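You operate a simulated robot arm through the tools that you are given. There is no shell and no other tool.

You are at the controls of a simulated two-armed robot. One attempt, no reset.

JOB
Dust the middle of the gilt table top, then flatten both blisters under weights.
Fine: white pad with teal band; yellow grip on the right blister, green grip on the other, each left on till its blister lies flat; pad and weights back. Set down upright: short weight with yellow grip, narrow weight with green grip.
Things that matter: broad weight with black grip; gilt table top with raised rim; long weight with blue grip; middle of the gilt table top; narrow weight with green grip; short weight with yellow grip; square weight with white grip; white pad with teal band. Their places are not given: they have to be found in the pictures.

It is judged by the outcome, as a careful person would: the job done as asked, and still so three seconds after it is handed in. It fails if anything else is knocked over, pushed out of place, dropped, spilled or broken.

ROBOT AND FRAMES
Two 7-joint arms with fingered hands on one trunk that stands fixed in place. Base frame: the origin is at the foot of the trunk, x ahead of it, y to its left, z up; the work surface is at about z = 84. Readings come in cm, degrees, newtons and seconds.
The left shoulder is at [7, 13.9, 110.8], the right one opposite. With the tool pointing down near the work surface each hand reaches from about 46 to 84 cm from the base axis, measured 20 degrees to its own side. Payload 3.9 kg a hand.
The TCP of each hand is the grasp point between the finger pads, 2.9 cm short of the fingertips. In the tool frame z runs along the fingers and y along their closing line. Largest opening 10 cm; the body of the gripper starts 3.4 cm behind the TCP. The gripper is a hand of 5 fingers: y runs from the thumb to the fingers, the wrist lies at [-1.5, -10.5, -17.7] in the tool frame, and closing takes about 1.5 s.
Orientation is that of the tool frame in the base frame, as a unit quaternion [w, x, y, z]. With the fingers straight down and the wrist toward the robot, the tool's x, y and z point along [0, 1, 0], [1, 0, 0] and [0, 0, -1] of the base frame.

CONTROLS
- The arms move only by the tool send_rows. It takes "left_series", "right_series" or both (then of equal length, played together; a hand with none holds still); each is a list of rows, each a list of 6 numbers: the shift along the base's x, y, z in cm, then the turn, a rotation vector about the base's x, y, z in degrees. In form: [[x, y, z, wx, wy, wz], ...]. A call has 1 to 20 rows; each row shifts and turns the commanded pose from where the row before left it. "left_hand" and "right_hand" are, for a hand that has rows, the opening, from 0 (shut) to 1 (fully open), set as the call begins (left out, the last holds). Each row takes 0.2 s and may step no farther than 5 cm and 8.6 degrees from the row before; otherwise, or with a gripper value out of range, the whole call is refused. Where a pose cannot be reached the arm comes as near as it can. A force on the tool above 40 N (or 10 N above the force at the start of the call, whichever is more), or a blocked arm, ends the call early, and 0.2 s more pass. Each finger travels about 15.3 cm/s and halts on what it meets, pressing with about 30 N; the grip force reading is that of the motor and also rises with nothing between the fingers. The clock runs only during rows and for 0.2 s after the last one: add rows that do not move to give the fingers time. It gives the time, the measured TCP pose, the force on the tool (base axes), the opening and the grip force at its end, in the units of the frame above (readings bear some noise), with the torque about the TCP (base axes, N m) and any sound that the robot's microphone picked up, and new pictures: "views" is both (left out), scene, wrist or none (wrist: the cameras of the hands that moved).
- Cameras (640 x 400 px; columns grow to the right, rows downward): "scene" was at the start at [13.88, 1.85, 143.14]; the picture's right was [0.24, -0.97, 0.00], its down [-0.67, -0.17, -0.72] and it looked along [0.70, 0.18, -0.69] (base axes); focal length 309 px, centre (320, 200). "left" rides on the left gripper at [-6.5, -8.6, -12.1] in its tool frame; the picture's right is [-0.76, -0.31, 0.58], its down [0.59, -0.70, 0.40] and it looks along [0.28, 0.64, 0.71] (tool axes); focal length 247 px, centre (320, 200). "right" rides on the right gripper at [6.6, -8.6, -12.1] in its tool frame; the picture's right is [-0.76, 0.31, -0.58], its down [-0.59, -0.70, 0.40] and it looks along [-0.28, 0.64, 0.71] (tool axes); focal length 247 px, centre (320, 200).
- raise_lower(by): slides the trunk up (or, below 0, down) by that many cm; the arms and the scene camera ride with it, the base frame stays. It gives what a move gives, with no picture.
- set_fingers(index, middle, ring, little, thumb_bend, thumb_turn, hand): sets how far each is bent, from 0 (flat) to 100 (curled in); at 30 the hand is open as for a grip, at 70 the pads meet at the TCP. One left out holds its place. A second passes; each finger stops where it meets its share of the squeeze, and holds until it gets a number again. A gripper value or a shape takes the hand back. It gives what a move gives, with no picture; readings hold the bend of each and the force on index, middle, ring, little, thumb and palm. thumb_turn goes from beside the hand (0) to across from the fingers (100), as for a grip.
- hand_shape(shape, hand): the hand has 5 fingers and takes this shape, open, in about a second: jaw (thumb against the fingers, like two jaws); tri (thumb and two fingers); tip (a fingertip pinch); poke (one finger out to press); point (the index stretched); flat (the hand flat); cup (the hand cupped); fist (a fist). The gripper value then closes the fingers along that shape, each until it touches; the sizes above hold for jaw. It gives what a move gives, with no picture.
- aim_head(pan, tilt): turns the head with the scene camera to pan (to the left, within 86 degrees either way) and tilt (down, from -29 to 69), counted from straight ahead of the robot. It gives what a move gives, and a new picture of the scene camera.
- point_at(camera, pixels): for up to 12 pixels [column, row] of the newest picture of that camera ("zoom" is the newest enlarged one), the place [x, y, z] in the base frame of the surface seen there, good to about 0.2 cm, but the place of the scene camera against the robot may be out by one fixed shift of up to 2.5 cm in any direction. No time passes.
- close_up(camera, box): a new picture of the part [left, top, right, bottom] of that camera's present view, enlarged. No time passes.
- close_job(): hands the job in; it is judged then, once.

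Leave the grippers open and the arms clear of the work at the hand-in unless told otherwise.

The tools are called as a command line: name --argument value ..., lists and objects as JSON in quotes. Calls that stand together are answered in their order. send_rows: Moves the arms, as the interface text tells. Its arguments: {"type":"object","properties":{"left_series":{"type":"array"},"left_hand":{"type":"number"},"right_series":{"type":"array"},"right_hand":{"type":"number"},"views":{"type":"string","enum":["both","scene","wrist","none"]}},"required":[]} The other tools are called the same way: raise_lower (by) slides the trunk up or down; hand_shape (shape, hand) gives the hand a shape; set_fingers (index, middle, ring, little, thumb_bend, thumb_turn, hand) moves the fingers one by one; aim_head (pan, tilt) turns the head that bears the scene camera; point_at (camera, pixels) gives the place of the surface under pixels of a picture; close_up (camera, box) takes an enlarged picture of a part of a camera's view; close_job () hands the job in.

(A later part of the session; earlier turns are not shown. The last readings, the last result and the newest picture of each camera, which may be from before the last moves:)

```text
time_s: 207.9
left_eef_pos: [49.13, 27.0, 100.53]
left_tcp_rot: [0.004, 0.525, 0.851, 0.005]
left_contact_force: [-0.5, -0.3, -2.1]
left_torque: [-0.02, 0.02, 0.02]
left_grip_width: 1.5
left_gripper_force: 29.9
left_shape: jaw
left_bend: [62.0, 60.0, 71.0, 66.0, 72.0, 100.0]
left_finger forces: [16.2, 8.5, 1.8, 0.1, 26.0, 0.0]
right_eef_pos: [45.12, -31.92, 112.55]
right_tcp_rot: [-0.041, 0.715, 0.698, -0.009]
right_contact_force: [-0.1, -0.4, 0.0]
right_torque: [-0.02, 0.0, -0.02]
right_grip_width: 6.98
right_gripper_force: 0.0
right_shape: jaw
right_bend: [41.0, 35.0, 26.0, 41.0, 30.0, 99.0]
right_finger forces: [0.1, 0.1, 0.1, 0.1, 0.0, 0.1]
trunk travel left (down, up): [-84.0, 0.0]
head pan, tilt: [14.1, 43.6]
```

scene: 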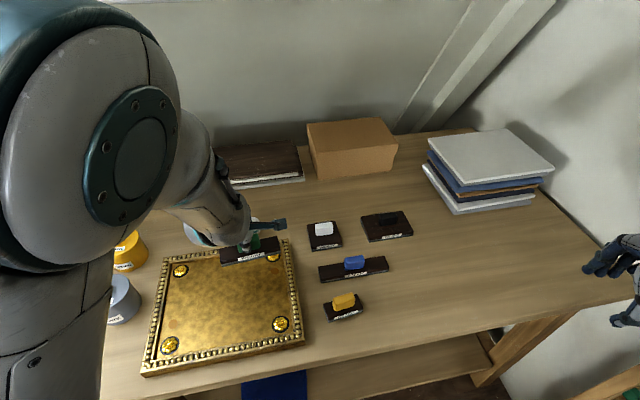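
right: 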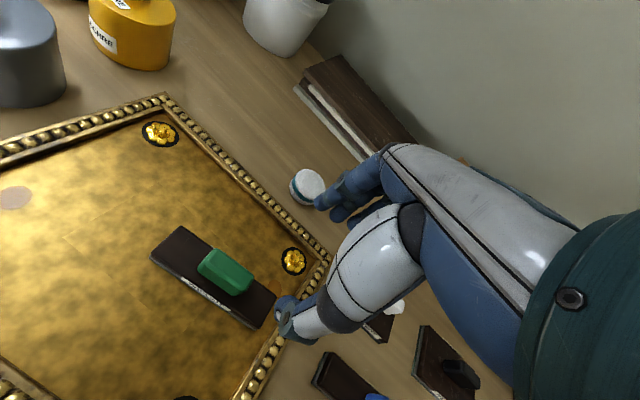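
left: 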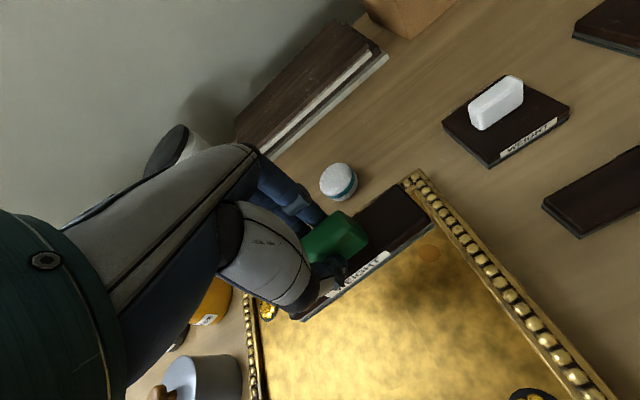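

The weight is held and level. I'll carry it outward along an extended path: forward to (62, 22, 104), then across to about (66, 4), turning slightly to a heading of 18°.

send_rows --left_series '[[2.5, -1, 0.9, 0, 0, 0], [3.2, -1.25, 0.9, 0, 0, -1], [3.2, -1.25, 0.9, 0, 0, -1], [3.2, -1.25, 0.8, 0, 0, -1], [0.9, -3.6, 0, 0, 0, -1], [0.9, -3.6, 0, 0, 0, -1], [0.9, -3.6, 0, 0, 0, -1], [0.9, -3.6, 0, 0, 0, -1], [0.9, -3.6, 0, 0, 0, -1], [0, 0, 0, 0, 0, 0]]' --views "both"

```text
time_s: 210.1
left_eef_pos: [66.62, 6.36, 105.07]
left_tcp_rot: [0.023, 0.564, 0.825, -0.019]
left_contact_force: [-0.5, 0.3, -2.9]
left_torque: [0.0, 0.02, -0.04]
left_grip_width: 1.51
left_gripper_force: 29.7
left_shape: jaw
left_bend: [62.0, 60.0, 71.0, 66.0, 72.0, 100.0]
left_finger forces: [16.1, 8.6, 1.8, 0.0, 25.9, 0.1]
right_eef_pos: [44.93, -31.78, 112.58]
right_tcp_rot: [-0.041, 0.715, 0.697, -0.01]
right_contact_force: [0.2, -0.6, -0.1]
right_torque: [-0.02, 0.01, 0.0]
right_grip_width: 7.0
right_gripper_force: 0.0
right_shape: jaw
right_bend: [41.0, 35.0, 26.0, 41.0, 30.0, 99.0]
right_finger forces: [0.1, 0.0, 0.1, 0.0, 0.0, 0.0]
trunk travel left (down, up): [-84.0, 0.0]
head pan, tilt: [14.1, 43.6]
```

scene: 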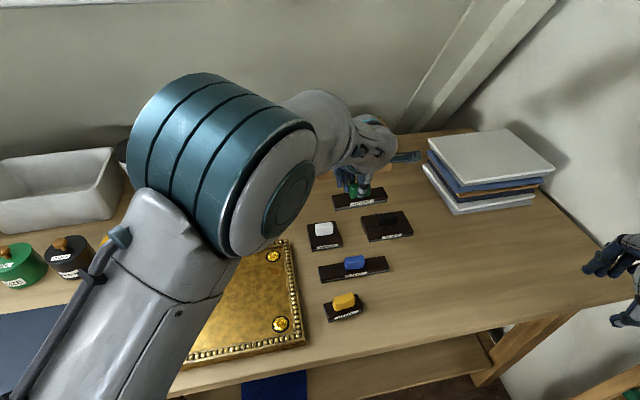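
left: 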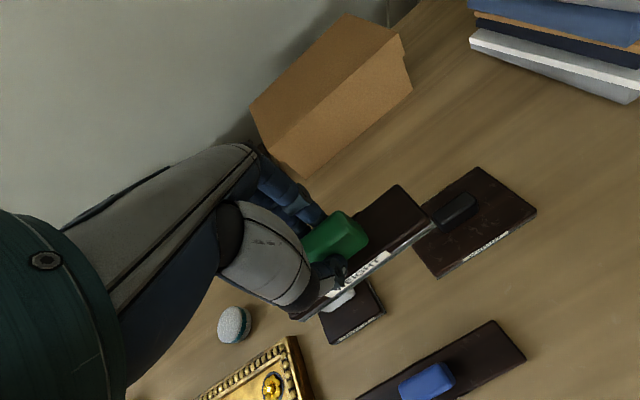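

It's lagging about 2 cm behind the command with a 3° tilt, so something is starting to press on it. I'm checking the elbow position now.

point_at --camera "scene" --pixels '[[270, 190], [180, 150], [240, 110], [200, 90], [300, 210], [230, 250], [150, 180], [290, 130], [140, 230]]'

send_rows --left_series '[[0, 0, 0, 0, 0, 0], [0, 0, 0, 0, 0, 0]]' --views "none"

```text
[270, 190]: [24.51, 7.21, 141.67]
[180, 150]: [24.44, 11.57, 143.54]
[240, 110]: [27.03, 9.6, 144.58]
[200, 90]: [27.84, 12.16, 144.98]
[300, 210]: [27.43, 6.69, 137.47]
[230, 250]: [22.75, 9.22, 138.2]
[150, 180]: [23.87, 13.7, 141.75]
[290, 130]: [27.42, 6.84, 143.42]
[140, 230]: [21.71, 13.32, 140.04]
```

```text
time_s: 210.7
left_eef_pos: [66.52, 6.48, 104.67]
left_tcp_rot: [0.02, 0.563, 0.826, -0.018]
left_contact_force: [-0.6, 0.3, -2.3]
left_torque: [0.0, 0.01, -0.01]
left_grip_width: 1.5
left_gripper_force: 30.2
left_shape: jaw
left_bend: [62.0, 60.0, 71.0, 66.0, 72.0, 100.0]
left_finger forces: [16.2, 8.6, 1.7, 0.0, 25.8, 0.0]
right_eef_pos: [44.95, -31.88, 112.48]
right_tcp_rot: [-0.041, 0.716, 0.697, -0.009]
right_contact_force: [0.2, 0.2, 1.1]
right_torque: [0.01, 0.01, 0.02]
right_grip_width: 6.98
right_gripper_force: 0.0
right_shape: jaw
right_bend: [41.0, 35.0, 26.0, 41.0, 30.0, 99.0]
right_finger forces: [0.0, 0.1, 0.0, 0.0, 0.0, 0.0]
trunk travel left (down, up): [-84.0, 0.0]
head pan, tilt: [14.1, 43.6]
```

The elbow is at (24, 9, ~140), touching about where the head's front is. The head turns about an axis near (6.5, 0), so panning it right should move its front away from the left elbow. I'll ease the left hand back 3 cm and then pan the head to −40°.

send_rows --left_series '[[-0.5, 3, 0, 1.5, 0.4, 0], [-0.5, 2, 0, 1.5, 0.4, 0], [0, 0, 0, 0, 0, 0]]' --views "none"

aim_head --pan -40 --tilt 43.6

```text
time_s: 211.5
left_eef_pos: [65.32, 11.29, 104.0]
left_tcp_rot: [-0.004, 0.563, 0.826, -0.004]
left_contact_force: [-0.2, 0.4, -2.3]
left_torque: [0.02, 0.0, 0.02]
left_grip_width: 1.48
left_gripper_force: 30.1
left_shape: jaw
left_bend: [62.0, 60.0, 71.0, 66.0, 72.0, 100.0]
left_finger forces: [16.2, 8.7, 1.6, 0.1, 25.8, 0.0]
right_eef_pos: [45.11, -31.96, 112.55]
right_tcp_rot: [-0.04, 0.716, 0.697, -0.009]
right_contact_force: [-0.8, 0.2, -0.6]
right_torque: [-0.02, 0.0, -0.04]
right_grip_width: 6.98
right_gripper_force: 0.1
right_shape: jaw
right_bend: [41.0, 35.0, 26.0, 41.0, 30.0, 99.0]
right_finger forces: [0.0, 0.0, 0.0, 0.1, 0.0, 0.0]
trunk travel left (down, up): [-84.0, 0.0]
head pan, tilt: [14.1, 43.6]
```

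```text
time_s: 212.8
left_eef_pos: [65.19, 11.26, 104.2]
left_tcp_rot: [-0.002, 0.564, 0.826, -0.004]
left_contact_force: [-0.2, -0.9, -2.2]
left_torque: [-0.01, -0.03, 0.01]
left_grip_width: 1.49
left_gripper_force: 30.0
left_shape: jaw
left_bend: [62.0, 60.0, 71.0, 66.0, 72.0, 100.0]
left_finger forces: [16.2, 8.8, 1.7, 0.1, 25.8, 0.0]
right_eef_pos: [45.11, -31.92, 112.66]
right_tcp_rot: [-0.041, 0.716, 0.697, -0.01]
right_contact_force: [0.7, -0.7, 0.8]
right_torque: [0.0, 0.0, -0.01]
right_grip_width: 6.98
right_gripper_force: 0.0
right_shape: jaw
right_bend: [41.0, 35.0, 26.0, 41.0, 30.0, 99.0]
right_finger forces: [0.0, 0.0, 0.1, 0.0, 0.1, 0.0]
trunk travel left (down, up): [-84.0, 0.0]
head pan, tilt: [-40.0, 43.6]
```

scene: 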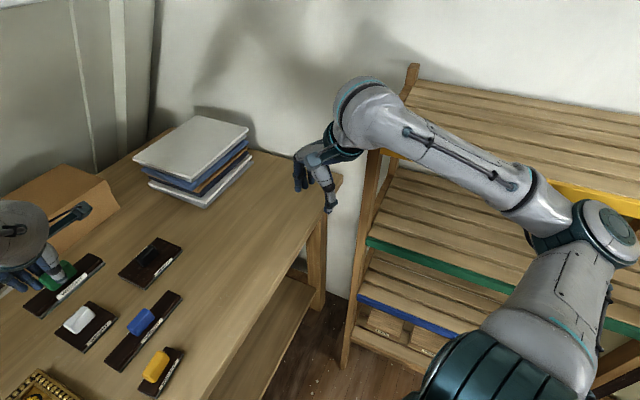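

With the head turned right I can see the right arm, the wall and the home area. I'll now move the left hand on in smaller steps toward (63, −3), nudging the right hand back a little, and watch for lag.

send_rows --left_series '[[0, -2.5, 0, 0, 0, -0.5], [-0.3, -3, 0, 0, 0, -0.5], [-0.5, -3, 0, 0, 0, -0.5], [-0.7, -3, 0, 0, 0, -0.5], [-0.8, -3, 0, 0, 0, -0.5], [0, 0, 0, 0, 0, 0]]' --right_series '[[-1, 0, 1, 0, 0, 0], [-1, 0, 1, 0, 0, 0], [-1, 0, 1, 0, 0, 0], [-1, 0, 1, 0, 0, 0], [0, 0, 0, 0, 0, 0], [0, 0, 0, 0, 0, 0]]' --views "scene"

```text
time_s: 214.3
left_eef_pos: [62.56, -3.02, 101.12]
left_tcp_rot: [-0.032, 0.582, 0.812, -0.01]
left_contact_force: [0.3, -0.4, -2.3]
left_torque: [0.03, -0.01, -0.05]
left_grip_width: 1.5
left_gripper_force: 29.7
left_shape: jaw
left_bend: [62.0, 60.0, 71.0, 66.0, 72.0, 100.0]
left_finger forces: [16.2, 8.8, 1.7, 0.0, 25.8, 0.0]
right_eef_pos: [41.16, -32.0, 116.77]
right_tcp_rot: [-0.041, 0.716, 0.697, -0.009]
right_contact_force: [-0.7, -0.7, 0.0]
right_torque: [0.04, 0.0, 0.01]
right_grip_width: 7.0
right_gripper_force: 0.1
right_shape: jaw
right_bend: [41.0, 35.0, 26.0, 41.0, 30.0, 99.0]
right_finger forces: [0.0, 0.1, 0.0, 0.0, 0.1, 0.0]
trunk travel left (down, up): [-84.0, 0.0]
head pan, tilt: [-40.0, 43.6]
stopped in row 6 (left hand): the arm was blocked; the commanded pose is now the measured one
```

scene: 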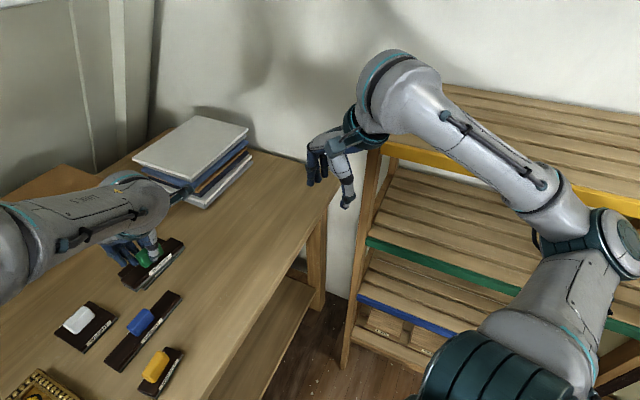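

That got 14 cm farther before it stopped, so the head was indeed the obstacle. I'll ease back 2 cm, pan the head farther right to −80°, and rely on the wrist camera for the rest.

send_rows --left_series '[[0.3, 2, 1, -0.6, -1.8, 0], [0, 0.5, 1, -0.6, -1.8, 0], [0, 0, 0, 0, 0, 0]]' --views "none"

aim_head --pan -80 --tilt 43.6

```text
time_s: 215.3
left_eef_pos: [62.53, 1.05, 100.72]
left_tcp_rot: [-0.014, 0.567, 0.823, -0.03]
left_contact_force: [0.2, 1.0, -2.7]
left_torque: [0.0, -0.04, 0.0]
left_grip_width: 1.48
left_gripper_force: 30.0
left_shape: jaw
left_bend: [62.0, 60.0, 71.0, 66.0, 72.0, 100.0]
left_finger forces: [16.3, 8.9, 1.7, 0.1, 25.9, 0.1]
right_eef_pos: [40.95, -31.96, 116.73]
right_tcp_rot: [-0.041, 0.716, 0.697, -0.009]
right_contact_force: [0.2, -0.2, -0.2]
right_torque: [-0.01, -0.01, 0.02]
right_grip_width: 7.02
right_gripper_force: 0.1
right_shape: jaw
right_bend: [41.0, 35.0, 26.0, 41.0, 30.0, 99.0]
right_finger forces: [0.0, 0.1, 0.0, 0.0, 0.0, 0.0]
trunk travel left (down, up): [-84.0, 0.0]
head pan, tilt: [-40.0, 43.6]
stopped in row 3 (left hand): the arm was blocked; the commanded pose is now the measured one
```

```text
time_s: 216.4
left_eef_pos: [62.48, 0.88, 100.79]
left_tcp_rot: [-0.013, 0.566, 0.824, -0.029]
left_contact_force: [-0.1, 0.1, -2.7]
left_torque: [-0.01, 0.01, -0.01]
left_grip_width: 1.47
left_gripper_force: 30.1
left_shape: jaw
left_bend: [62.0, 60.0, 71.0, 66.0, 72.0, 100.0]
left_finger forces: [16.3, 8.9, 1.7, 0.0, 25.8, 0.0]
right_eef_pos: [41.02, -31.97, 116.61]
right_tcp_rot: [-0.041, 0.716, 0.697, -0.009]
right_contact_force: [0.3, -0.3, -0.2]
right_torque: [0.02, 0.01, 0.01]
right_grip_width: 6.96
right_gripper_force: 0.1
right_shape: jaw
right_bend: [41.0, 35.0, 26.0, 41.0, 30.0, 99.0]
right_finger forces: [0.1, 0.0, 0.0, 0.1, 0.1, 0.1]
trunk travel left (down, up): [-84.0, 0.0]
head pan, tilt: [-80.0, 43.6]
```

scene: 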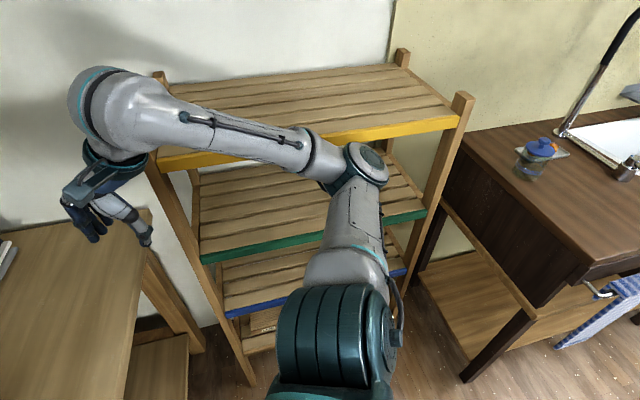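

The left hand is still about 3 cm low and held. I'll try backing it out a little more, up and to the left, to see whether it's free now that the head is turned away.

send_rows --left_series '[[0.5, 2, 1, 0.5, -1, 0], [0.5, 2, 1, 0.5, -1, 0], [0, 0, 0, 0, 0, 0], [0, 0, 0, 0, 0, 0]]' --views "wrist"

```text
time_s: 217.4
left_eef_pos: [63.61, 5.52, 102.5]
left_tcp_rot: [-0.004, 0.562, 0.827, -0.021]
left_contact_force: [0.0, 0.7, -2.5]
left_torque: [0.0, 0.0, 0.01]
left_grip_width: 1.48
left_gripper_force: 30.2
left_shape: jaw
left_bend: [62.0, 60.0, 71.0, 66.0, 72.0, 100.0]
left_finger forces: [16.3, 8.8, 1.5, 0.0, 25.9, 0.0]
right_eef_pos: [41.17, -31.95, 116.73]
right_tcp_rot: [-0.041, 0.715, 0.698, -0.01]
right_contact_force: [1.2, -0.2, 0.3]
right_torque: [-0.03, 0.01, -0.02]
right_grip_width: 6.99
right_gripper_force: 0.1
right_shape: jaw
right_bend: [41.0, 35.0, 26.0, 41.0, 30.0, 99.0]
right_finger forces: [0.0, 0.0, 0.0, 0.0, 0.0, 0.0]
trunk travel left (down, up): [-84.0, 0.0]
head pan, tilt: [-80.0, 43.6]
```

left: 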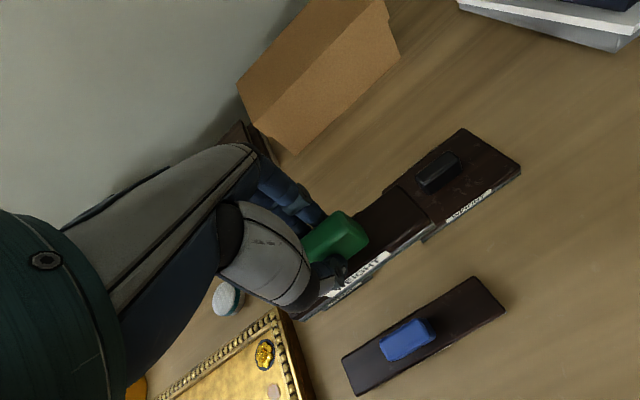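

It moves freely here. With the head fully turned away I'll try the crossing again in small steps and check tracking.

send_rows --left_series '[[0, -2.5, 0.5, 0, -0.5, -0.5], [-0.3, -2.5, 0.5, 0, -0.5, -0.5], [-0.5, -2.5, 0, 0, 0, -0.5], [-0.5, -2.5, 0, 0, 0, -0.5], [0, 0, 0, 0, 0, 0]]' --views "none"

```text
time_s: 218.6
left_eef_pos: [63.45, -3.1, 103.68]
left_tcp_rot: [0.007, 0.561, 0.827, -0.03]
left_contact_force: [-0.4, -0.9, -2.7]
left_torque: [0.02, 0.04, -0.01]
left_grip_width: 1.5
left_gripper_force: 29.9
left_shape: jaw
left_bend: [62.0, 60.0, 71.0, 66.0, 72.0, 100.0]
left_finger forces: [16.3, 8.9, 1.5, 0.0, 26.0, 0.1]
right_eef_pos: [41.07, -31.96, 116.72]
right_tcp_rot: [-0.04, 0.716, 0.697, -0.009]
right_contact_force: [0.5, -0.7, 0.6]
right_torque: [0.0, -0.01, 0.02]
right_grip_width: 6.99
right_gripper_force: 0.1
right_shape: jaw
right_bend: [41.0, 35.0, 26.0, 41.0, 30.0, 99.0]
right_finger forces: [0.0, 0.1, 0.0, 0.0, 0.0, 0.1]
trunk travel left (down, up): [-84.0, 0.0]
head pan, tilt: [-80.0, 43.6]
```

It's lagging again, so the head body still limits it. Turning the left hand to a lower heading swings that elbow outward. I'll turn it −20° here and see if tracking recovers.

send_rows --left_series '[[0, 0.5, 0, 1, 0, -5], [0, 0, 0, 1, 0, -5], [0, 0, 0, 1, 0, -5], [0, 0, 0, 0, 0, -5], [0, 0, 0, 0, 0, 0]]' --views "none"

```text
time_s: 219.8
left_eef_pos: [62.78, -2.85, 102.46]
left_tcp_rot: [-0.014, 0.7, 0.714, -0.011]
left_contact_force: [0.0, 0.2, -2.8]
left_torque: [-0.03, 0.01, 0.0]
left_grip_width: 1.49
left_gripper_force: 29.7
left_shape: jaw
left_bend: [62.0, 60.0, 71.0, 66.0, 72.0, 100.0]
left_finger forces: [16.3, 8.9, 1.5, 0.0, 25.8, 0.1]
right_eef_pos: [41.06, -31.99, 116.74]
right_tcp_rot: [-0.042, 0.716, 0.697, -0.01]
right_contact_force: [-0.3, 0.7, 1.0]
right_torque: [-0.03, 0.02, -0.01]
right_grip_width: 6.98
right_gripper_force: 0.0
right_shape: jaw
right_bend: [41.0, 35.0, 26.0, 41.0, 30.0, 99.0]
right_finger forces: [0.0, 0.0, 0.0, 0.0, 0.1, 0.0]
trunk travel left (down, up): [-84.0, 0.0]
head pan, tilt: [-80.0, 43.6]
```

Some improvement. I'll move outward to (66, −7) while turning another −10°, and check tracking again.

send_rows --left_series '[[1, 0, 0.3, 0, 0, -3], [1, -0.5, 0.3, 0, 0, -3], [1, -1, 0, 0, 0, -3], [0.7, -1.5, 0, 0, 0, -2], [0, 0, 0, 0, 0, 0], [0, 0, 0, 0, 0, 0]]' --views "wrist"

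```text
time_s: 221.2
left_eef_pos: [66.07, -7.8, 104.59]
left_tcp_rot: [-0.012, 0.779, 0.626, 0.017]
left_contact_force: [0.2, 0.0, -2.1]
left_torque: [-0.03, 0.02, 0.01]
left_grip_width: 1.49
left_gripper_force: 30.3
left_shape: jaw
left_bend: [62.0, 60.0, 71.0, 66.0, 72.0, 100.0]
left_finger forces: [16.3, 8.9, 1.5, 0.0, 26.0, 0.0]
right_eef_pos: [41.16, -32.01, 116.75]
right_tcp_rot: [-0.04, 0.715, 0.698, -0.009]
right_contact_force: [-0.1, -1.1, 0.6]
right_torque: [0.01, -0.01, -0.01]
right_grip_width: 6.96
right_gripper_force: 0.0
right_shape: jaw
right_bend: [41.0, 35.0, 26.0, 41.0, 30.0, 99.0]
right_finger forces: [0.0, 0.1, 0.0, 0.0, 0.0, 0.0]
trunk travel left (down, up): [-84.0, 0.0]
head pan, tilt: [-80.0, 43.6]
```

left: 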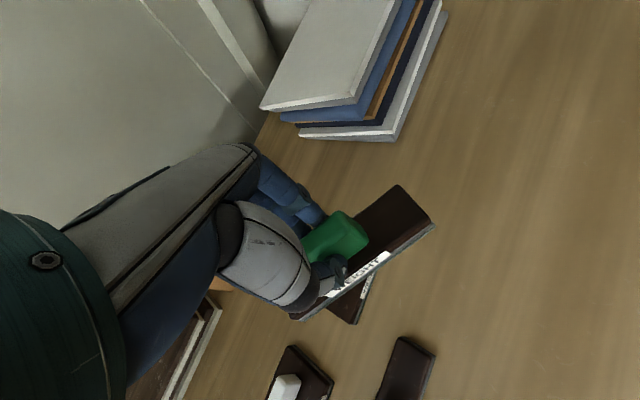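

Tracking is good now with the hand at a heading of −12°: (66.1, −7.8, 104.6) as commanded. I'll continue to (63, −13.5), an open patch of table just behind green's home, leveling the hand.

send_rows --left_series '[[-0.6, -1.5, 0, -0.8, 0.2, 0], [-0.8, -1.5, 0, -0.8, 0.2, 0], [-0.8, -1.5, -0.5, -0.7, 0.2, 0], [-0.8, -1.2, -1, 0, 0, 0], [0, 0, -1, 0, 0, 0], [0, 0, 0, 0, 0, 0]]' --views "wrist"

```text
time_s: 222.6
left_eef_pos: [63.52, -12.3, 102.49]
left_tcp_rot: [0.01, 0.77, 0.638, -0.01]
left_contact_force: [-0.3, -0.4, -3.2]
left_torque: [0.0, 0.0, 0.0]
left_grip_width: 1.5
left_gripper_force: 30.2
left_shape: jaw
left_bend: [62.0, 60.0, 71.0, 66.0, 72.0, 100.0]
left_finger forces: [16.3, 9.1, 1.5, 0.0, 26.1, 0.0]
right_eef_pos: [41.03, -32.12, 116.7]
right_tcp_rot: [-0.042, 0.715, 0.697, -0.01]
right_contact_force: [-0.1, 0.5, 0.4]
right_torque: [0.0, -0.03, 0.02]
right_grip_width: 6.98
right_gripper_force: 0.0
right_shape: jaw
right_bend: [41.0, 35.0, 26.0, 41.0, 30.0, 99.0]
right_finger forces: [0.0, 0.0, 0.1, 0.0, 0.0, 0.0]
trunk travel left (down, up): [-84.0, 0.0]
head pan, tilt: [-80.0, 43.6]
```

left: 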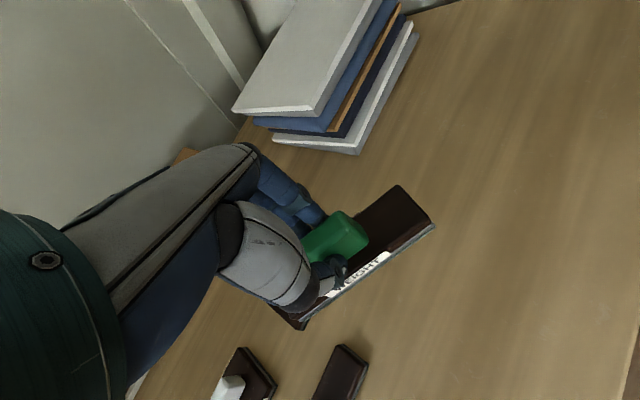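

It's nearly on command. I'm checking the plate's position against the black and blue weights below before lowering.

close_up --camera "left" --box '[200, 170, 460, 400]'

point_at --camera "left" --pixels '[[432, 222], [400, 190], [302, 318], [285, 322], [298, 327], [250, 350], [345, 350], [365, 365], [350, 270], [450, 300]]'

```text
1.74 times, centred on (330, 285) of left
```

zoom: 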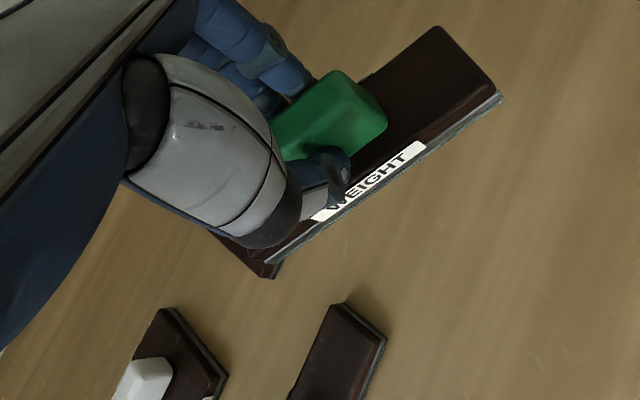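

```text
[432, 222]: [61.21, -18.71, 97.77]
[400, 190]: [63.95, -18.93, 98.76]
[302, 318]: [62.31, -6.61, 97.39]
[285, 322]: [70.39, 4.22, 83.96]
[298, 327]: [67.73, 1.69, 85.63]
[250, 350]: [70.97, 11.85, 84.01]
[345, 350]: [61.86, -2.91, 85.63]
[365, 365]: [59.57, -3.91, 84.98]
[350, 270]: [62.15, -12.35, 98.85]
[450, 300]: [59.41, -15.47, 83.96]
```

The plate is over clear table: 3.7 cm from blue's end and over 4 cm from black. I'll lower it here.

send_rows --left_series '[[0, 0, -2, 0, 0, 0], [0, 0, -2, 0, 0, 0], [0, 0, -2, 0, 0, 0], [0, 0, -2, 0, 0, 0], [0, 0, -1.5, 0, 0, 0], [0, 0, -1, 0, 0, 0], [0, 0, 0, 0, 0, 0]]' --views "wrist"

point_at --camera "left" --pixels '[[432, 222], [400, 190], [302, 318], [380, 200], [420, 215], [450, 300]]'

```text
time_s: 224.2
left_eef_pos: [62.76, -13.47, 91.41]
left_tcp_rot: [0.001, 0.78, 0.626, 0.002]
left_contact_force: [-0.4, 0.0, -3.1]
left_torque: [-0.04, -0.01, 0.0]
left_grip_width: 1.49
left_gripper_force: 29.8
left_shape: jaw
left_bend: [62.0, 60.0, 71.0, 66.0, 72.0, 100.0]
left_finger forces: [16.4, 9.1, 1.4, 0.1, 26.0, 0.0]
right_eef_pos: [41.1, -31.93, 116.74]
right_tcp_rot: [-0.041, 0.716, 0.697, -0.01]
right_contact_force: [0.3, -0.3, 0.6]
right_torque: [-0.03, -0.01, -0.02]
right_grip_width: 6.98
right_gripper_force: 0.1
right_shape: jaw
right_bend: [41.0, 35.0, 26.0, 41.0, 30.0, 99.0]
right_finger forces: [0.0, 0.1, 0.0, 0.1, 0.0, 0.0]
trunk travel left (down, up): [-84.0, 0.0]
head pan, tilt: [-80.0, 43.6]
```

left: 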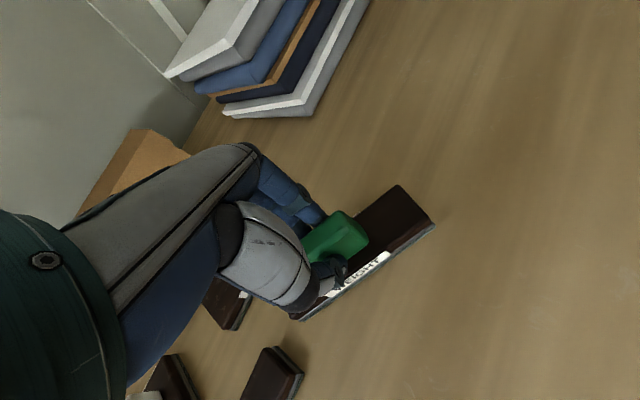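

```text
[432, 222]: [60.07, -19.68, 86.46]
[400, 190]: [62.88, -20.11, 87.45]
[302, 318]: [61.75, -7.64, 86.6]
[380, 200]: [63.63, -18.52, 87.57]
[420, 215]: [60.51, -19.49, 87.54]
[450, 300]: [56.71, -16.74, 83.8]
```

At this lower height the arm tracks perfectly and is level, because the elbow has come down. So I'll try going straight to green's home while staying low (z≈94), turning back gradually and checking tracking.

send_rows --left_series '[[0, 0, 1.3, 0, 0, 0], [0, 0, 1.3, 0, 0, 0], [-1, 0.2, 0, 0, 0, 3], [-1, 0.2, 0, 0, 0, 3], [-1, 0.2, 0, 0, 0, 3], [-1, 0.2, 0, 0, 0, 3], [0, 0, 0, 0, 0, 0]]' --views "wrist"

```text
time_s: 225.8
left_eef_pos: [59.04, -11.87, 93.63]
left_tcp_rot: [-0.001, 0.703, 0.711, -0.005]
left_contact_force: [-0.2, -0.9, -1.8]
left_torque: [0.0, 0.01, -0.01]
left_grip_width: 1.47
left_gripper_force: 29.8
left_shape: jaw
left_bend: [62.0, 60.0, 71.0, 66.0, 72.0, 100.0]
left_finger forces: [16.4, 9.3, 1.4, 0.1, 26.0, 0.0]
right_eef_pos: [41.07, -31.98, 116.78]
right_tcp_rot: [-0.041, 0.715, 0.698, -0.01]
right_contact_force: [-1.0, -0.3, 0.2]
right_torque: [0.0, -0.01, 0.0]
right_grip_width: 6.98
right_gripper_force: 0.1
right_shape: jaw
right_bend: [41.0, 35.0, 26.0, 41.0, 30.0, 99.0]
right_finger forces: [0.0, 0.1, 0.0, 0.1, 0.0, 0.0]
trunk travel left (down, up): [-84.0, 0.0]
head pan, tilt: [-80.0, 43.6]
```

left: 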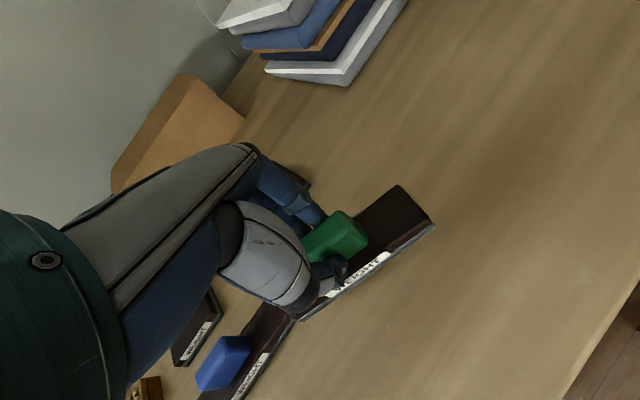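

Tracking is exact and level. I'll continue the last 5 cm inward with the remaining +17° turn.

send_rows --left_series '[[-1, 0.1, 0, 0, 0, 3.5], [-1, 0.1, 0, 0, 0, 3.5], [-1, 0.1, 0, 0, 0, 3.5], [-1, 0.1, 0, 0, 0, 3.5], [-0.8, 0, 0, 0, 0, 2.5], [0, 0, 0, 0, 0, 0]]' --views "wrist"

close_up --camera "left" --box '[230, 160, 460, 380]'

point_at --camera "left" --pixels '[[432, 222], [400, 190], [302, 318], [420, 215], [385, 205]]'

```text
time_s: 227.2
left_eef_pos: [54.49, -11.19, 93.63]
left_tcp_rot: [-0.004, 0.59, 0.807, -0.007]
left_contact_force: [-0.1, -0.2, -2.6]
left_torque: [0.01, 0.01, -0.04]
left_grip_width: 1.49
left_gripper_force: 30.5
left_shape: jaw
left_bend: [62.0, 60.0, 71.0, 66.0, 72.0, 100.0]
left_finger forces: [16.2, 9.3, 1.3, 0.0, 25.9, 0.1]
right_eef_pos: [41.08, -32.01, 116.77]
right_tcp_rot: [-0.041, 0.716, 0.697, -0.01]
right_contact_force: [0.8, -0.6, -0.8]
right_torque: [-0.01, 0.02, 0.02]
right_grip_width: 7.01
right_gripper_force: 0.1
right_shape: jaw
right_bend: [41.0, 35.0, 26.0, 41.0, 30.0, 99.0]
right_finger forces: [0.0, 0.0, 0.1, 0.1, 0.1, 0.0]
trunk travel left (down, up): [-84.0, 0.0]
head pan, tilt: [-80.0, 43.6]
```

left: 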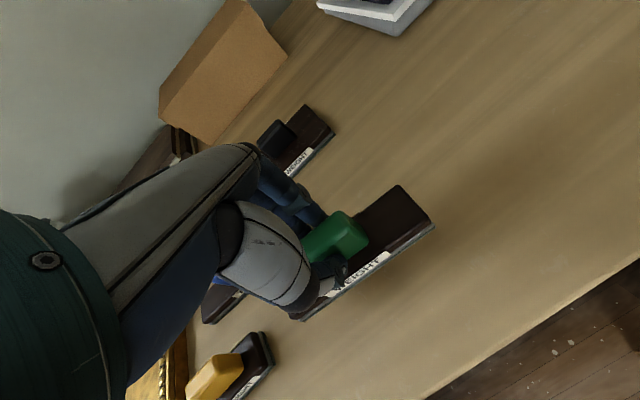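

```text
1.82 times, centred on (345, 270) of left
```

zoom: 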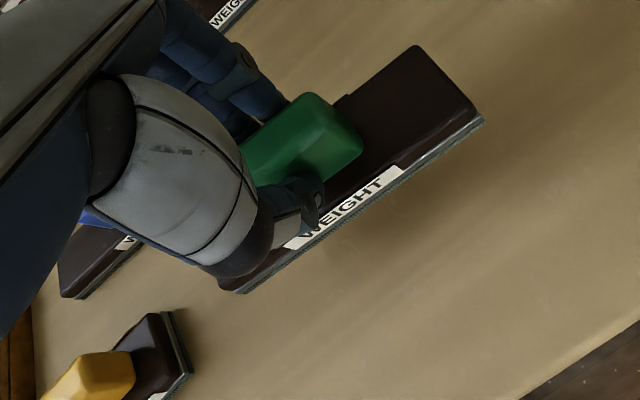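

```text
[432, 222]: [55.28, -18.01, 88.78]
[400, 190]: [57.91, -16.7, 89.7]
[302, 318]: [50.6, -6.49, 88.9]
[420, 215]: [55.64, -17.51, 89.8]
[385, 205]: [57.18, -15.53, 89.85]
```

The weight is right over its home footprint (w≈22°, within about 0.4 cm). I'll turn +3°, shift (−0.2, +0.15), and lower to about 0.7 cm above the table.

send_rows --left_series '[[-0.2, 0.15, -0.6, 0, 0, 3], [0, 0, -1, 0, 0, 0], [0, 0, -1, 0, 0, 0], [0, 0, -0.5, 0, 0, 0], [0, 0, 0, 0, 0, 0]]' --views "wrist"

close_up --camera "left" --box '[230, 160, 460, 380]'

point_at --camera "left" --pixels '[[432, 222], [400, 190], [302, 318], [420, 215], [385, 205], [450, 300]]'

```text
time_s: 228.4
left_eef_pos: [54.09, -11.95, 90.84]
left_tcp_rot: [0.001, 0.577, 0.817, 0.0]
left_contact_force: [0.2, -0.1, -1.8]
left_torque: [0.01, 0.03, -0.01]
left_grip_width: 1.48
left_gripper_force: 29.4
left_shape: jaw
left_bend: [62.0, 60.0, 71.0, 66.0, 72.0, 100.0]
left_finger forces: [16.3, 9.2, 1.4, 0.0, 26.0, 0.0]
right_eef_pos: [41.03, -31.93, 116.7]
right_tcp_rot: [-0.04, 0.715, 0.698, -0.009]
right_contact_force: [0.4, -0.8, 0.1]
right_torque: [0.0, 0.02, -0.01]
right_grip_width: 6.99
right_gripper_force: 0.0
right_shape: jaw
right_bend: [41.0, 35.0, 26.0, 41.0, 30.0, 99.0]
right_finger forces: [0.1, 0.1, 0.0, 0.0, 0.0, 0.0]
trunk travel left (down, up): [-84.0, 0.0]
head pan, tilt: [-80.0, 43.6]
```

left: 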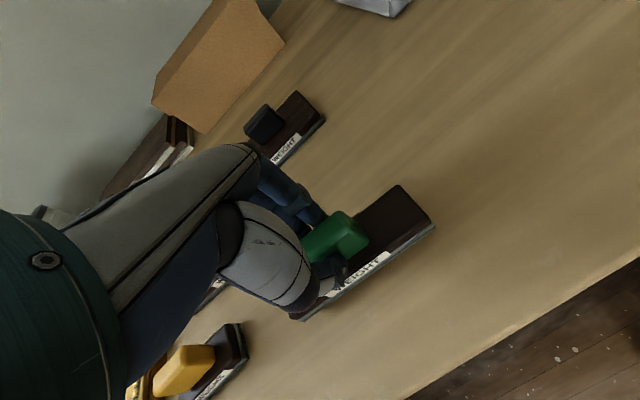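

```text
1.82 times, centred on (345, 270) of left
```

zoom: 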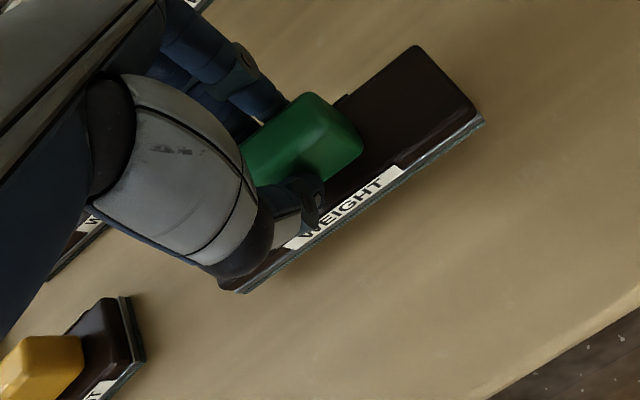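

```text
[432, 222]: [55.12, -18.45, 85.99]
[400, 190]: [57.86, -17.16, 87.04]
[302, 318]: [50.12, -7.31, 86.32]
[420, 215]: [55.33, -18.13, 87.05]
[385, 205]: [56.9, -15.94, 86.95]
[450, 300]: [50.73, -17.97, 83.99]
```

Heading now matches (24°), but it's about 0.7 cm too far right. I'll shift +0.7 in y and lower to near contact.

send_rows --left_series '[[0.05, 0.4, 0, 0, 0, 0], [0, 0.3, -0.3, 0, 0, 0], [0, 0, -0.3, 0, 0, 0], [0, 0, 0, 0, 0, 0]]' --views "wrist"

point_at --camera "left" --pixels '[[432, 222], [400, 190], [302, 318], [420, 215], [385, 205]]'

```text
time_s: 229.4
left_eef_pos: [54.22, -11.29, 90.31]
left_tcp_rot: [0.002, 0.578, 0.816, -0.001]
left_contact_force: [-0.9, -0.7, -2.3]
left_torque: [-0.01, -0.02, -0.02]
left_grip_width: 1.49
left_gripper_force: 30.3
left_shape: jaw
left_bend: [62.0, 60.0, 71.0, 66.0, 72.0, 100.0]
left_finger forces: [16.3, 9.1, 1.4, 0.1, 26.0, 0.0]
right_eef_pos: [41.08, -32.02, 116.78]
right_tcp_rot: [-0.041, 0.716, 0.697, -0.009]
right_contact_force: [0.0, 0.1, -0.3]
right_torque: [-0.01, 0.03, 0.01]
right_grip_width: 6.95
right_gripper_force: 0.1
right_shape: jaw
right_bend: [41.0, 35.0, 26.0, 41.0, 30.0, 99.0]
right_finger forces: [0.0, 0.0, 0.0, 0.0, 0.1, 0.0]
trunk travel left (down, up): [-84.0, 0.0]
head pan, tilt: [-80.0, 43.6]
```

left: 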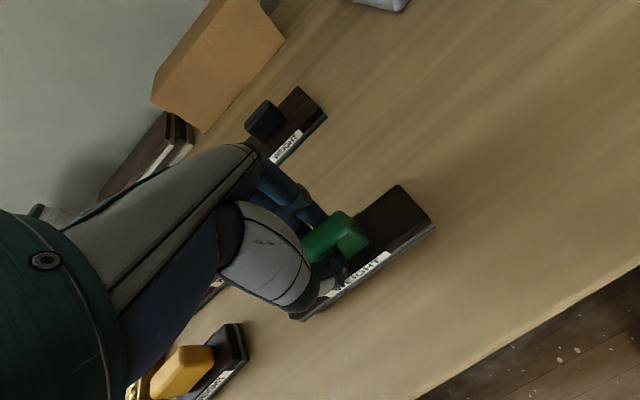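

```text
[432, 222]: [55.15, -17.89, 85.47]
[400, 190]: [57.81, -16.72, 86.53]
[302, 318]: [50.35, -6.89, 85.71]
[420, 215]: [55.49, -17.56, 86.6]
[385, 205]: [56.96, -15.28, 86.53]
```

Within 0.3 cm on all corners now. I'll nudge +0.2 in y and lower in small steps to contact.

send_rows --left_series '[[0, 0.2, -0.2, 0, 0, 0], [0, 0, -0.15, 0, 0, 0], [0, 0, 0, 0, 0, 0]]' --views "none"

send_rows --left_series '[[0, 0, -0.12, 0, 0, 0], [0, 0, 0, 0, 0, 0]]' --views "none"

send_rows --left_series '[[0, 0, -0.1, 0, 0, 0], [0, 0, 0, 0, 0, 0]]' --views "none"

```text
time_s: 230.2
left_eef_pos: [54.07, -11.02, 89.9]
left_tcp_rot: [0.0, 0.577, 0.816, 0.0]
left_contact_force: [-0.1, -0.1, -2.7]
left_torque: [-0.02, 0.02, 0.03]
left_grip_width: 1.48
left_gripper_force: 30.3
left_shape: jaw
left_bend: [62.0, 60.0, 71.0, 66.0, 72.0, 100.0]
left_finger forces: [16.4, 9.2, 1.5, 0.1, 26.0, 0.0]
right_eef_pos: [41.02, -31.96, 116.78]
right_tcp_rot: [-0.041, 0.717, 0.696, -0.009]
right_contact_force: [-0.2, 0.3, -0.6]
right_torque: [-0.01, 0.01, 0.0]
right_grip_width: 6.99
right_gripper_force: 0.2
right_shape: jaw
right_bend: [41.0, 35.0, 26.0, 41.0, 30.0, 99.0]
right_finger forces: [0.1, 0.0, 0.0, 0.0, 0.0, 0.0]
trunk travel left (down, up): [-84.0, 0.0]
head pan, tilt: [-80.0, 43.6]
```

```text
time_s: 230.8
left_eef_pos: [54.07, -11.06, 89.81]
left_tcp_rot: [0.001, 0.578, 0.816, 0.001]
left_contact_force: [0.6, 0.5, -2.3]
left_torque: [-0.01, 0.01, 0.02]
left_grip_width: 1.48
left_gripper_force: 30.2
left_shape: jaw
left_bend: [62.0, 60.0, 71.0, 66.0, 72.0, 100.0]
left_finger forces: [16.3, 9.1, 1.4, 0.1, 26.1, 0.0]
right_eef_pos: [41.1, -31.96, 116.79]
right_tcp_rot: [-0.041, 0.716, 0.697, -0.01]
right_contact_force: [-0.9, 0.3, -1.2]
right_torque: [0.01, 0.03, -0.02]
right_grip_width: 6.97
right_gripper_force: 0.0
right_shape: jaw
right_bend: [41.0, 35.0, 26.0, 41.0, 30.0, 99.0]
right_finger forces: [0.1, 0.1, 0.0, 0.0, 0.1, 0.0]
trunk travel left (down, up): [-84.0, 0.0]
head pan, tilt: [-80.0, 43.6]
```

```text
time_s: 231.4
left_eef_pos: [54.12, -10.9, 89.84]
left_tcp_rot: [0.001, 0.578, 0.816, 0.0]
left_contact_force: [0.8, -0.1, -1.4]
left_torque: [-0.03, 0.01, -0.04]
left_grip_width: 1.5
left_gripper_force: 30.2
left_shape: jaw
left_bend: [62.0, 60.0, 71.0, 66.0, 72.0, 100.0]
left_finger forces: [16.3, 9.2, 1.5, 0.0, 26.0, 0.1]
right_eef_pos: [41.01, -31.98, 116.81]
right_tcp_rot: [-0.041, 0.716, 0.697, -0.009]
right_contact_force: [0.2, 0.1, 0.1]
right_torque: [0.01, 0.01, 0.01]
right_grip_width: 6.98
right_gripper_force: 0.0
right_shape: jaw
right_bend: [41.0, 35.0, 26.0, 41.0, 30.0, 99.0]
right_finger forces: [0.0, 0.0, 0.0, 0.0, 0.0, 0.1]
trunk travel left (down, up): [-84.0, 0.0]
head pan, tilt: [-80.0, 43.6]
```

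Almost touching (force easing to −1.4 N). Two more small steps.

send_rows --left_series '[[0, -0.1, -0.1, 0, 0, 0], [0, 0, 0, 0, 0, 0]]' --views "none"

send_rows --left_series '[[0, 0, -0.08, 0, 0, 0], [0, 0, 0, 0, 0, 0]]' --views "wrist"

point_at --camera "left" --pixels '[[432, 222], [400, 190], [302, 318], [420, 215], [385, 205]]'

```text
time_s: 232.0
left_eef_pos: [54.15, -11.12, 89.76]
left_tcp_rot: [0.002, 0.578, 0.816, 0.002]
left_contact_force: [-0.2, -1.1, -2.3]
left_torque: [0.01, -0.01, -0.03]
left_grip_width: 1.51
left_gripper_force: 29.6
left_shape: jaw
left_bend: [62.0, 60.0, 71.0, 66.0, 72.0, 100.0]
left_finger forces: [16.3, 9.2, 1.6, 0.0, 26.0, 0.0]
right_eef_pos: [41.07, -31.98, 116.82]
right_tcp_rot: [-0.041, 0.716, 0.697, -0.009]
right_contact_force: [-0.8, 0.6, -0.4]
right_torque: [-0.03, 0.0, -0.02]
right_grip_width: 6.99
right_gripper_force: 0.0
right_shape: jaw
right_bend: [41.0, 35.0, 26.0, 41.0, 30.0, 99.0]
right_finger forces: [0.0, 0.0, 0.0, 0.0, 0.0, 0.0]
trunk travel left (down, up): [-84.0, 0.0]
head pan, tilt: [-80.0, 43.6]
```

```text
time_s: 232.6
left_eef_pos: [53.96, -11.11, 89.71]
left_tcp_rot: [0.002, 0.578, 0.816, 0.002]
left_contact_force: [1.3, -0.1, 5.0]
left_torque: [-0.01, -0.08, -0.02]
left_grip_width: 1.47
left_gripper_force: 29.8
left_shape: jaw
left_bend: [62.0, 60.0, 71.0, 66.0, 73.0, 100.0]
left_finger forces: [17.0, 9.7, 1.5, 0.0, 27.1, 0.0]
right_eef_pos: [40.88, -31.95, 116.79]
right_tcp_rot: [-0.041, 0.716, 0.697, -0.009]
right_contact_force: [0.5, 0.4, -0.5]
right_torque: [-0.02, -0.02, 0.0]
right_grip_width: 6.96
right_gripper_force: 0.0
right_shape: jaw
right_bend: [41.0, 35.0, 26.0, 41.0, 30.0, 99.0]
right_finger forces: [0.0, 0.0, 0.0, 0.0, 0.1, 0.0]
trunk travel left (down, up): [-84.0, 0.0]
head pan, tilt: [-80.0, 43.6]
```

left: 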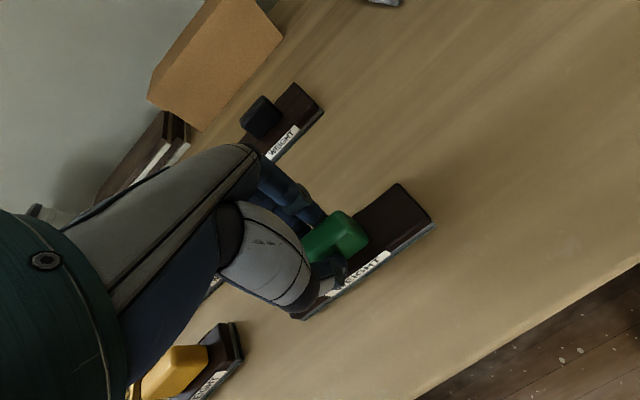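

```text
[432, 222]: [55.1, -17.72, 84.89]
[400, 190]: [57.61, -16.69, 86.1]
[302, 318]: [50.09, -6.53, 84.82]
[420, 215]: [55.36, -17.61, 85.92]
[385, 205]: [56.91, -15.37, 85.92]
```

The green weight is on the table on its old footprint (corners within about 0.3 cm). I'll open the left hand and rise straight up 4.5 cm.

send_rows --left_series '[[0, 0, 0, 0, 0, 0], [0, 0, 0, 0, 0, 0], [0, 0, 0, 0, 0, 0], [0, 0, 0, 0, 0, 0], [0, 0, 0, 0, 0, 0], [0, 0, 0, 0, 0, 0]]' --left_hand 0.7 --views "wrist"

send_rows --left_series '[[0, 0, 0.7, 0, 0, 0], [0, 0, 1.0, 0, 0, 0], [0, 0, 1.3, 0, 0, 0], [0, 0, 1.5, 0, 0, 0], [0, 0, 0, 0, 0, 0]]' --views "wrist"

close_up --camera "left" --box '[230, 180, 480, 380]'

```text
time_s: 234.0
left_eef_pos: [54.06, -11.28, 89.61]
left_tcp_rot: [0.001, 0.579, 0.815, 0.001]
left_contact_force: [0.2, -0.2, -0.8]
left_torque: [0.0, 0.0, 0.0]
left_grip_width: 6.97
left_gripper_force: 0.1
left_shape: jaw
left_bend: [41.0, 36.0, 26.0, 41.0, 31.0, 99.0]
left_finger forces: [0.0, 0.1, 0.0, 0.1, 0.0, 0.0]
right_eef_pos: [41.07, -31.95, 116.78]
right_tcp_rot: [-0.041, 0.715, 0.698, -0.009]
right_contact_force: [0.4, -0.6, -0.5]
right_torque: [-0.02, 0.0, -0.02]
right_grip_width: 6.98
right_gripper_force: 0.1
right_shape: jaw
right_bend: [41.0, 35.0, 26.0, 41.0, 30.0, 99.0]
right_finger forces: [0.0, 0.1, 0.0, 0.0, 0.0, 0.0]
trunk travel left (down, up): [-84.0, 0.0]
head pan, tilt: [-80.0, 43.6]
```

left: 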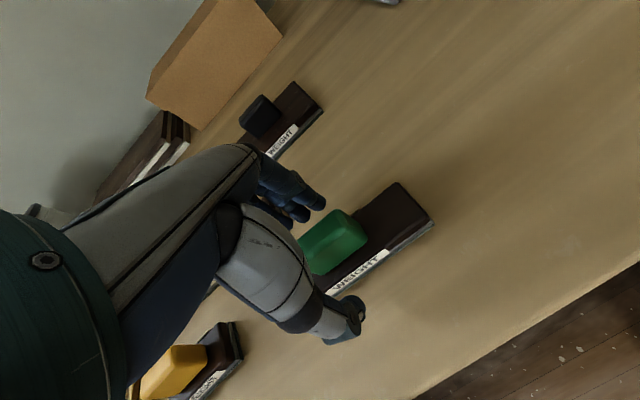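

```text
time_s: 235.2
left_eef_pos: [54.45, -10.46, 93.68]
left_tcp_rot: [-0.003, 0.569, 0.822, -0.008]
left_contact_force: [-0.7, 1.0, 0.8]
left_torque: [0.0, 0.02, -0.01]
left_grip_width: 6.97
left_gripper_force: 0.0
left_shape: jaw
left_bend: [41.0, 36.0, 26.0, 41.0, 30.0, 99.0]
left_finger forces: [0.0, 0.0, 0.0, 0.0, 0.0, 0.1]
right_eef_pos: [41.0, -31.95, 116.77]
right_tcp_rot: [-0.041, 0.716, 0.697, -0.009]
right_contact_force: [0.0, -0.2, -0.7]
right_torque: [0.0, -0.03, 0.02]
right_grip_width: 6.98
right_gripper_force: 0.1
right_shape: jaw
right_bend: [41.0, 35.0, 26.0, 41.0, 30.0, 99.0]
right_finger forces: [0.1, 0.0, 0.0, 0.0, 0.0, 0.0]
trunk travel left (down, up): [-84.0, 0.0]
head pan, tilt: [-80.0, 43.6]
```

left: 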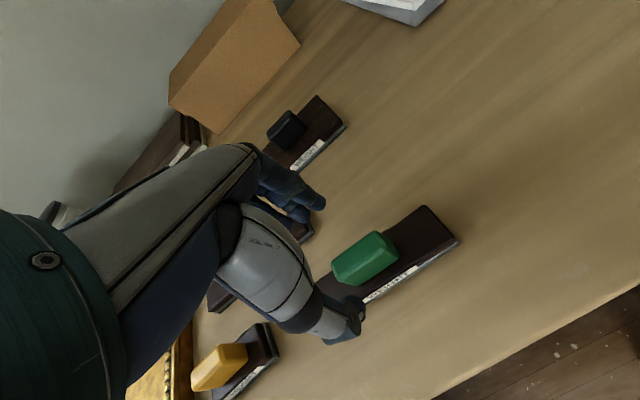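

```text
2.00 times, centred on (355, 280) of left
```

zoom: 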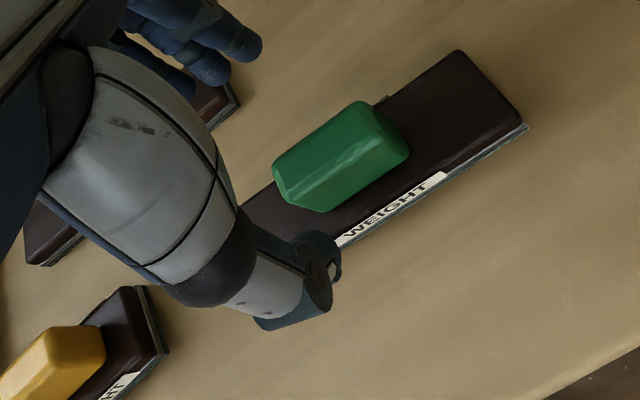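

Green stands upright at home and the hand is clear above it. I'll back the left hand out along the same outward route, low heading first.

send_rows --left_series '[[1, -0.3, 0.5, 0, 0, -4], [1, -0.3, 0.5, 0, 0, -4], [1, -0.3, 0.5, 0, 0, -4], [1, -0.3, 0.5, 0, 0, -4], [1, -0.3, 0.5, 0, 0, -4], [1, -0.3, 0.5, 0, 0, -4], [1, -0.3, 0.5, 0, 0, -4], [1, 0, 1, 0, 0, -3], [1, 0.5, 1.2, 0, 0, -2], [1, 1, 1.2, 0, 0, 0], [0.8, 1, 1.2, 0, 0, 0], [0, 0, 0, 0, 0, 0]]' --views "wrist"

```text
time_s: 237.8
left_eef_pos: [64.55, -10.77, 102.38]
left_tcp_rot: [0.0, 0.787, 0.617, 0.002]
left_contact_force: [-0.4, 0.0, -0.9]
left_torque: [0.01, 0.0, 0.0]
left_grip_width: 6.96
left_gripper_force: 0.1
left_shape: jaw
left_bend: [41.0, 36.0, 26.0, 41.0, 30.0, 99.0]
left_finger forces: [0.0, 0.0, 0.0, 0.0, 0.0, 0.1]
right_eef_pos: [41.14, -32.04, 116.73]
right_tcp_rot: [-0.04, 0.716, 0.697, -0.01]
right_contact_force: [0.6, -0.7, 0.4]
right_torque: [0.0, 0.0, -0.01]
right_grip_width: 6.98
right_gripper_force: 0.2
right_shape: jaw
right_bend: [41.0, 35.0, 26.0, 41.0, 30.0, 99.0]
right_finger forces: [0.0, 0.0, 0.0, 0.0, 0.0, 0.0]
trunk travel left (down, up): [-84.0, 0.0]
head pan, tilt: [-80.0, 43.6]
```

left: 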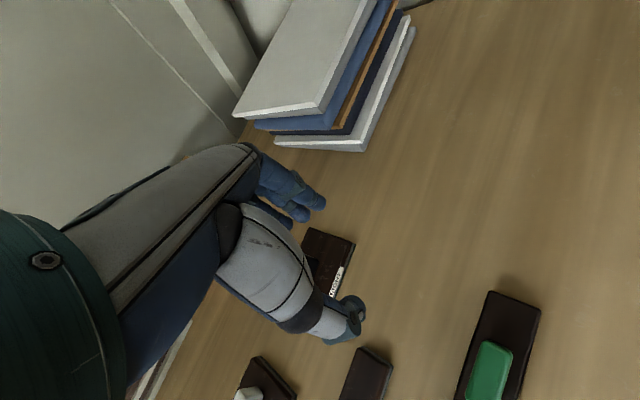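

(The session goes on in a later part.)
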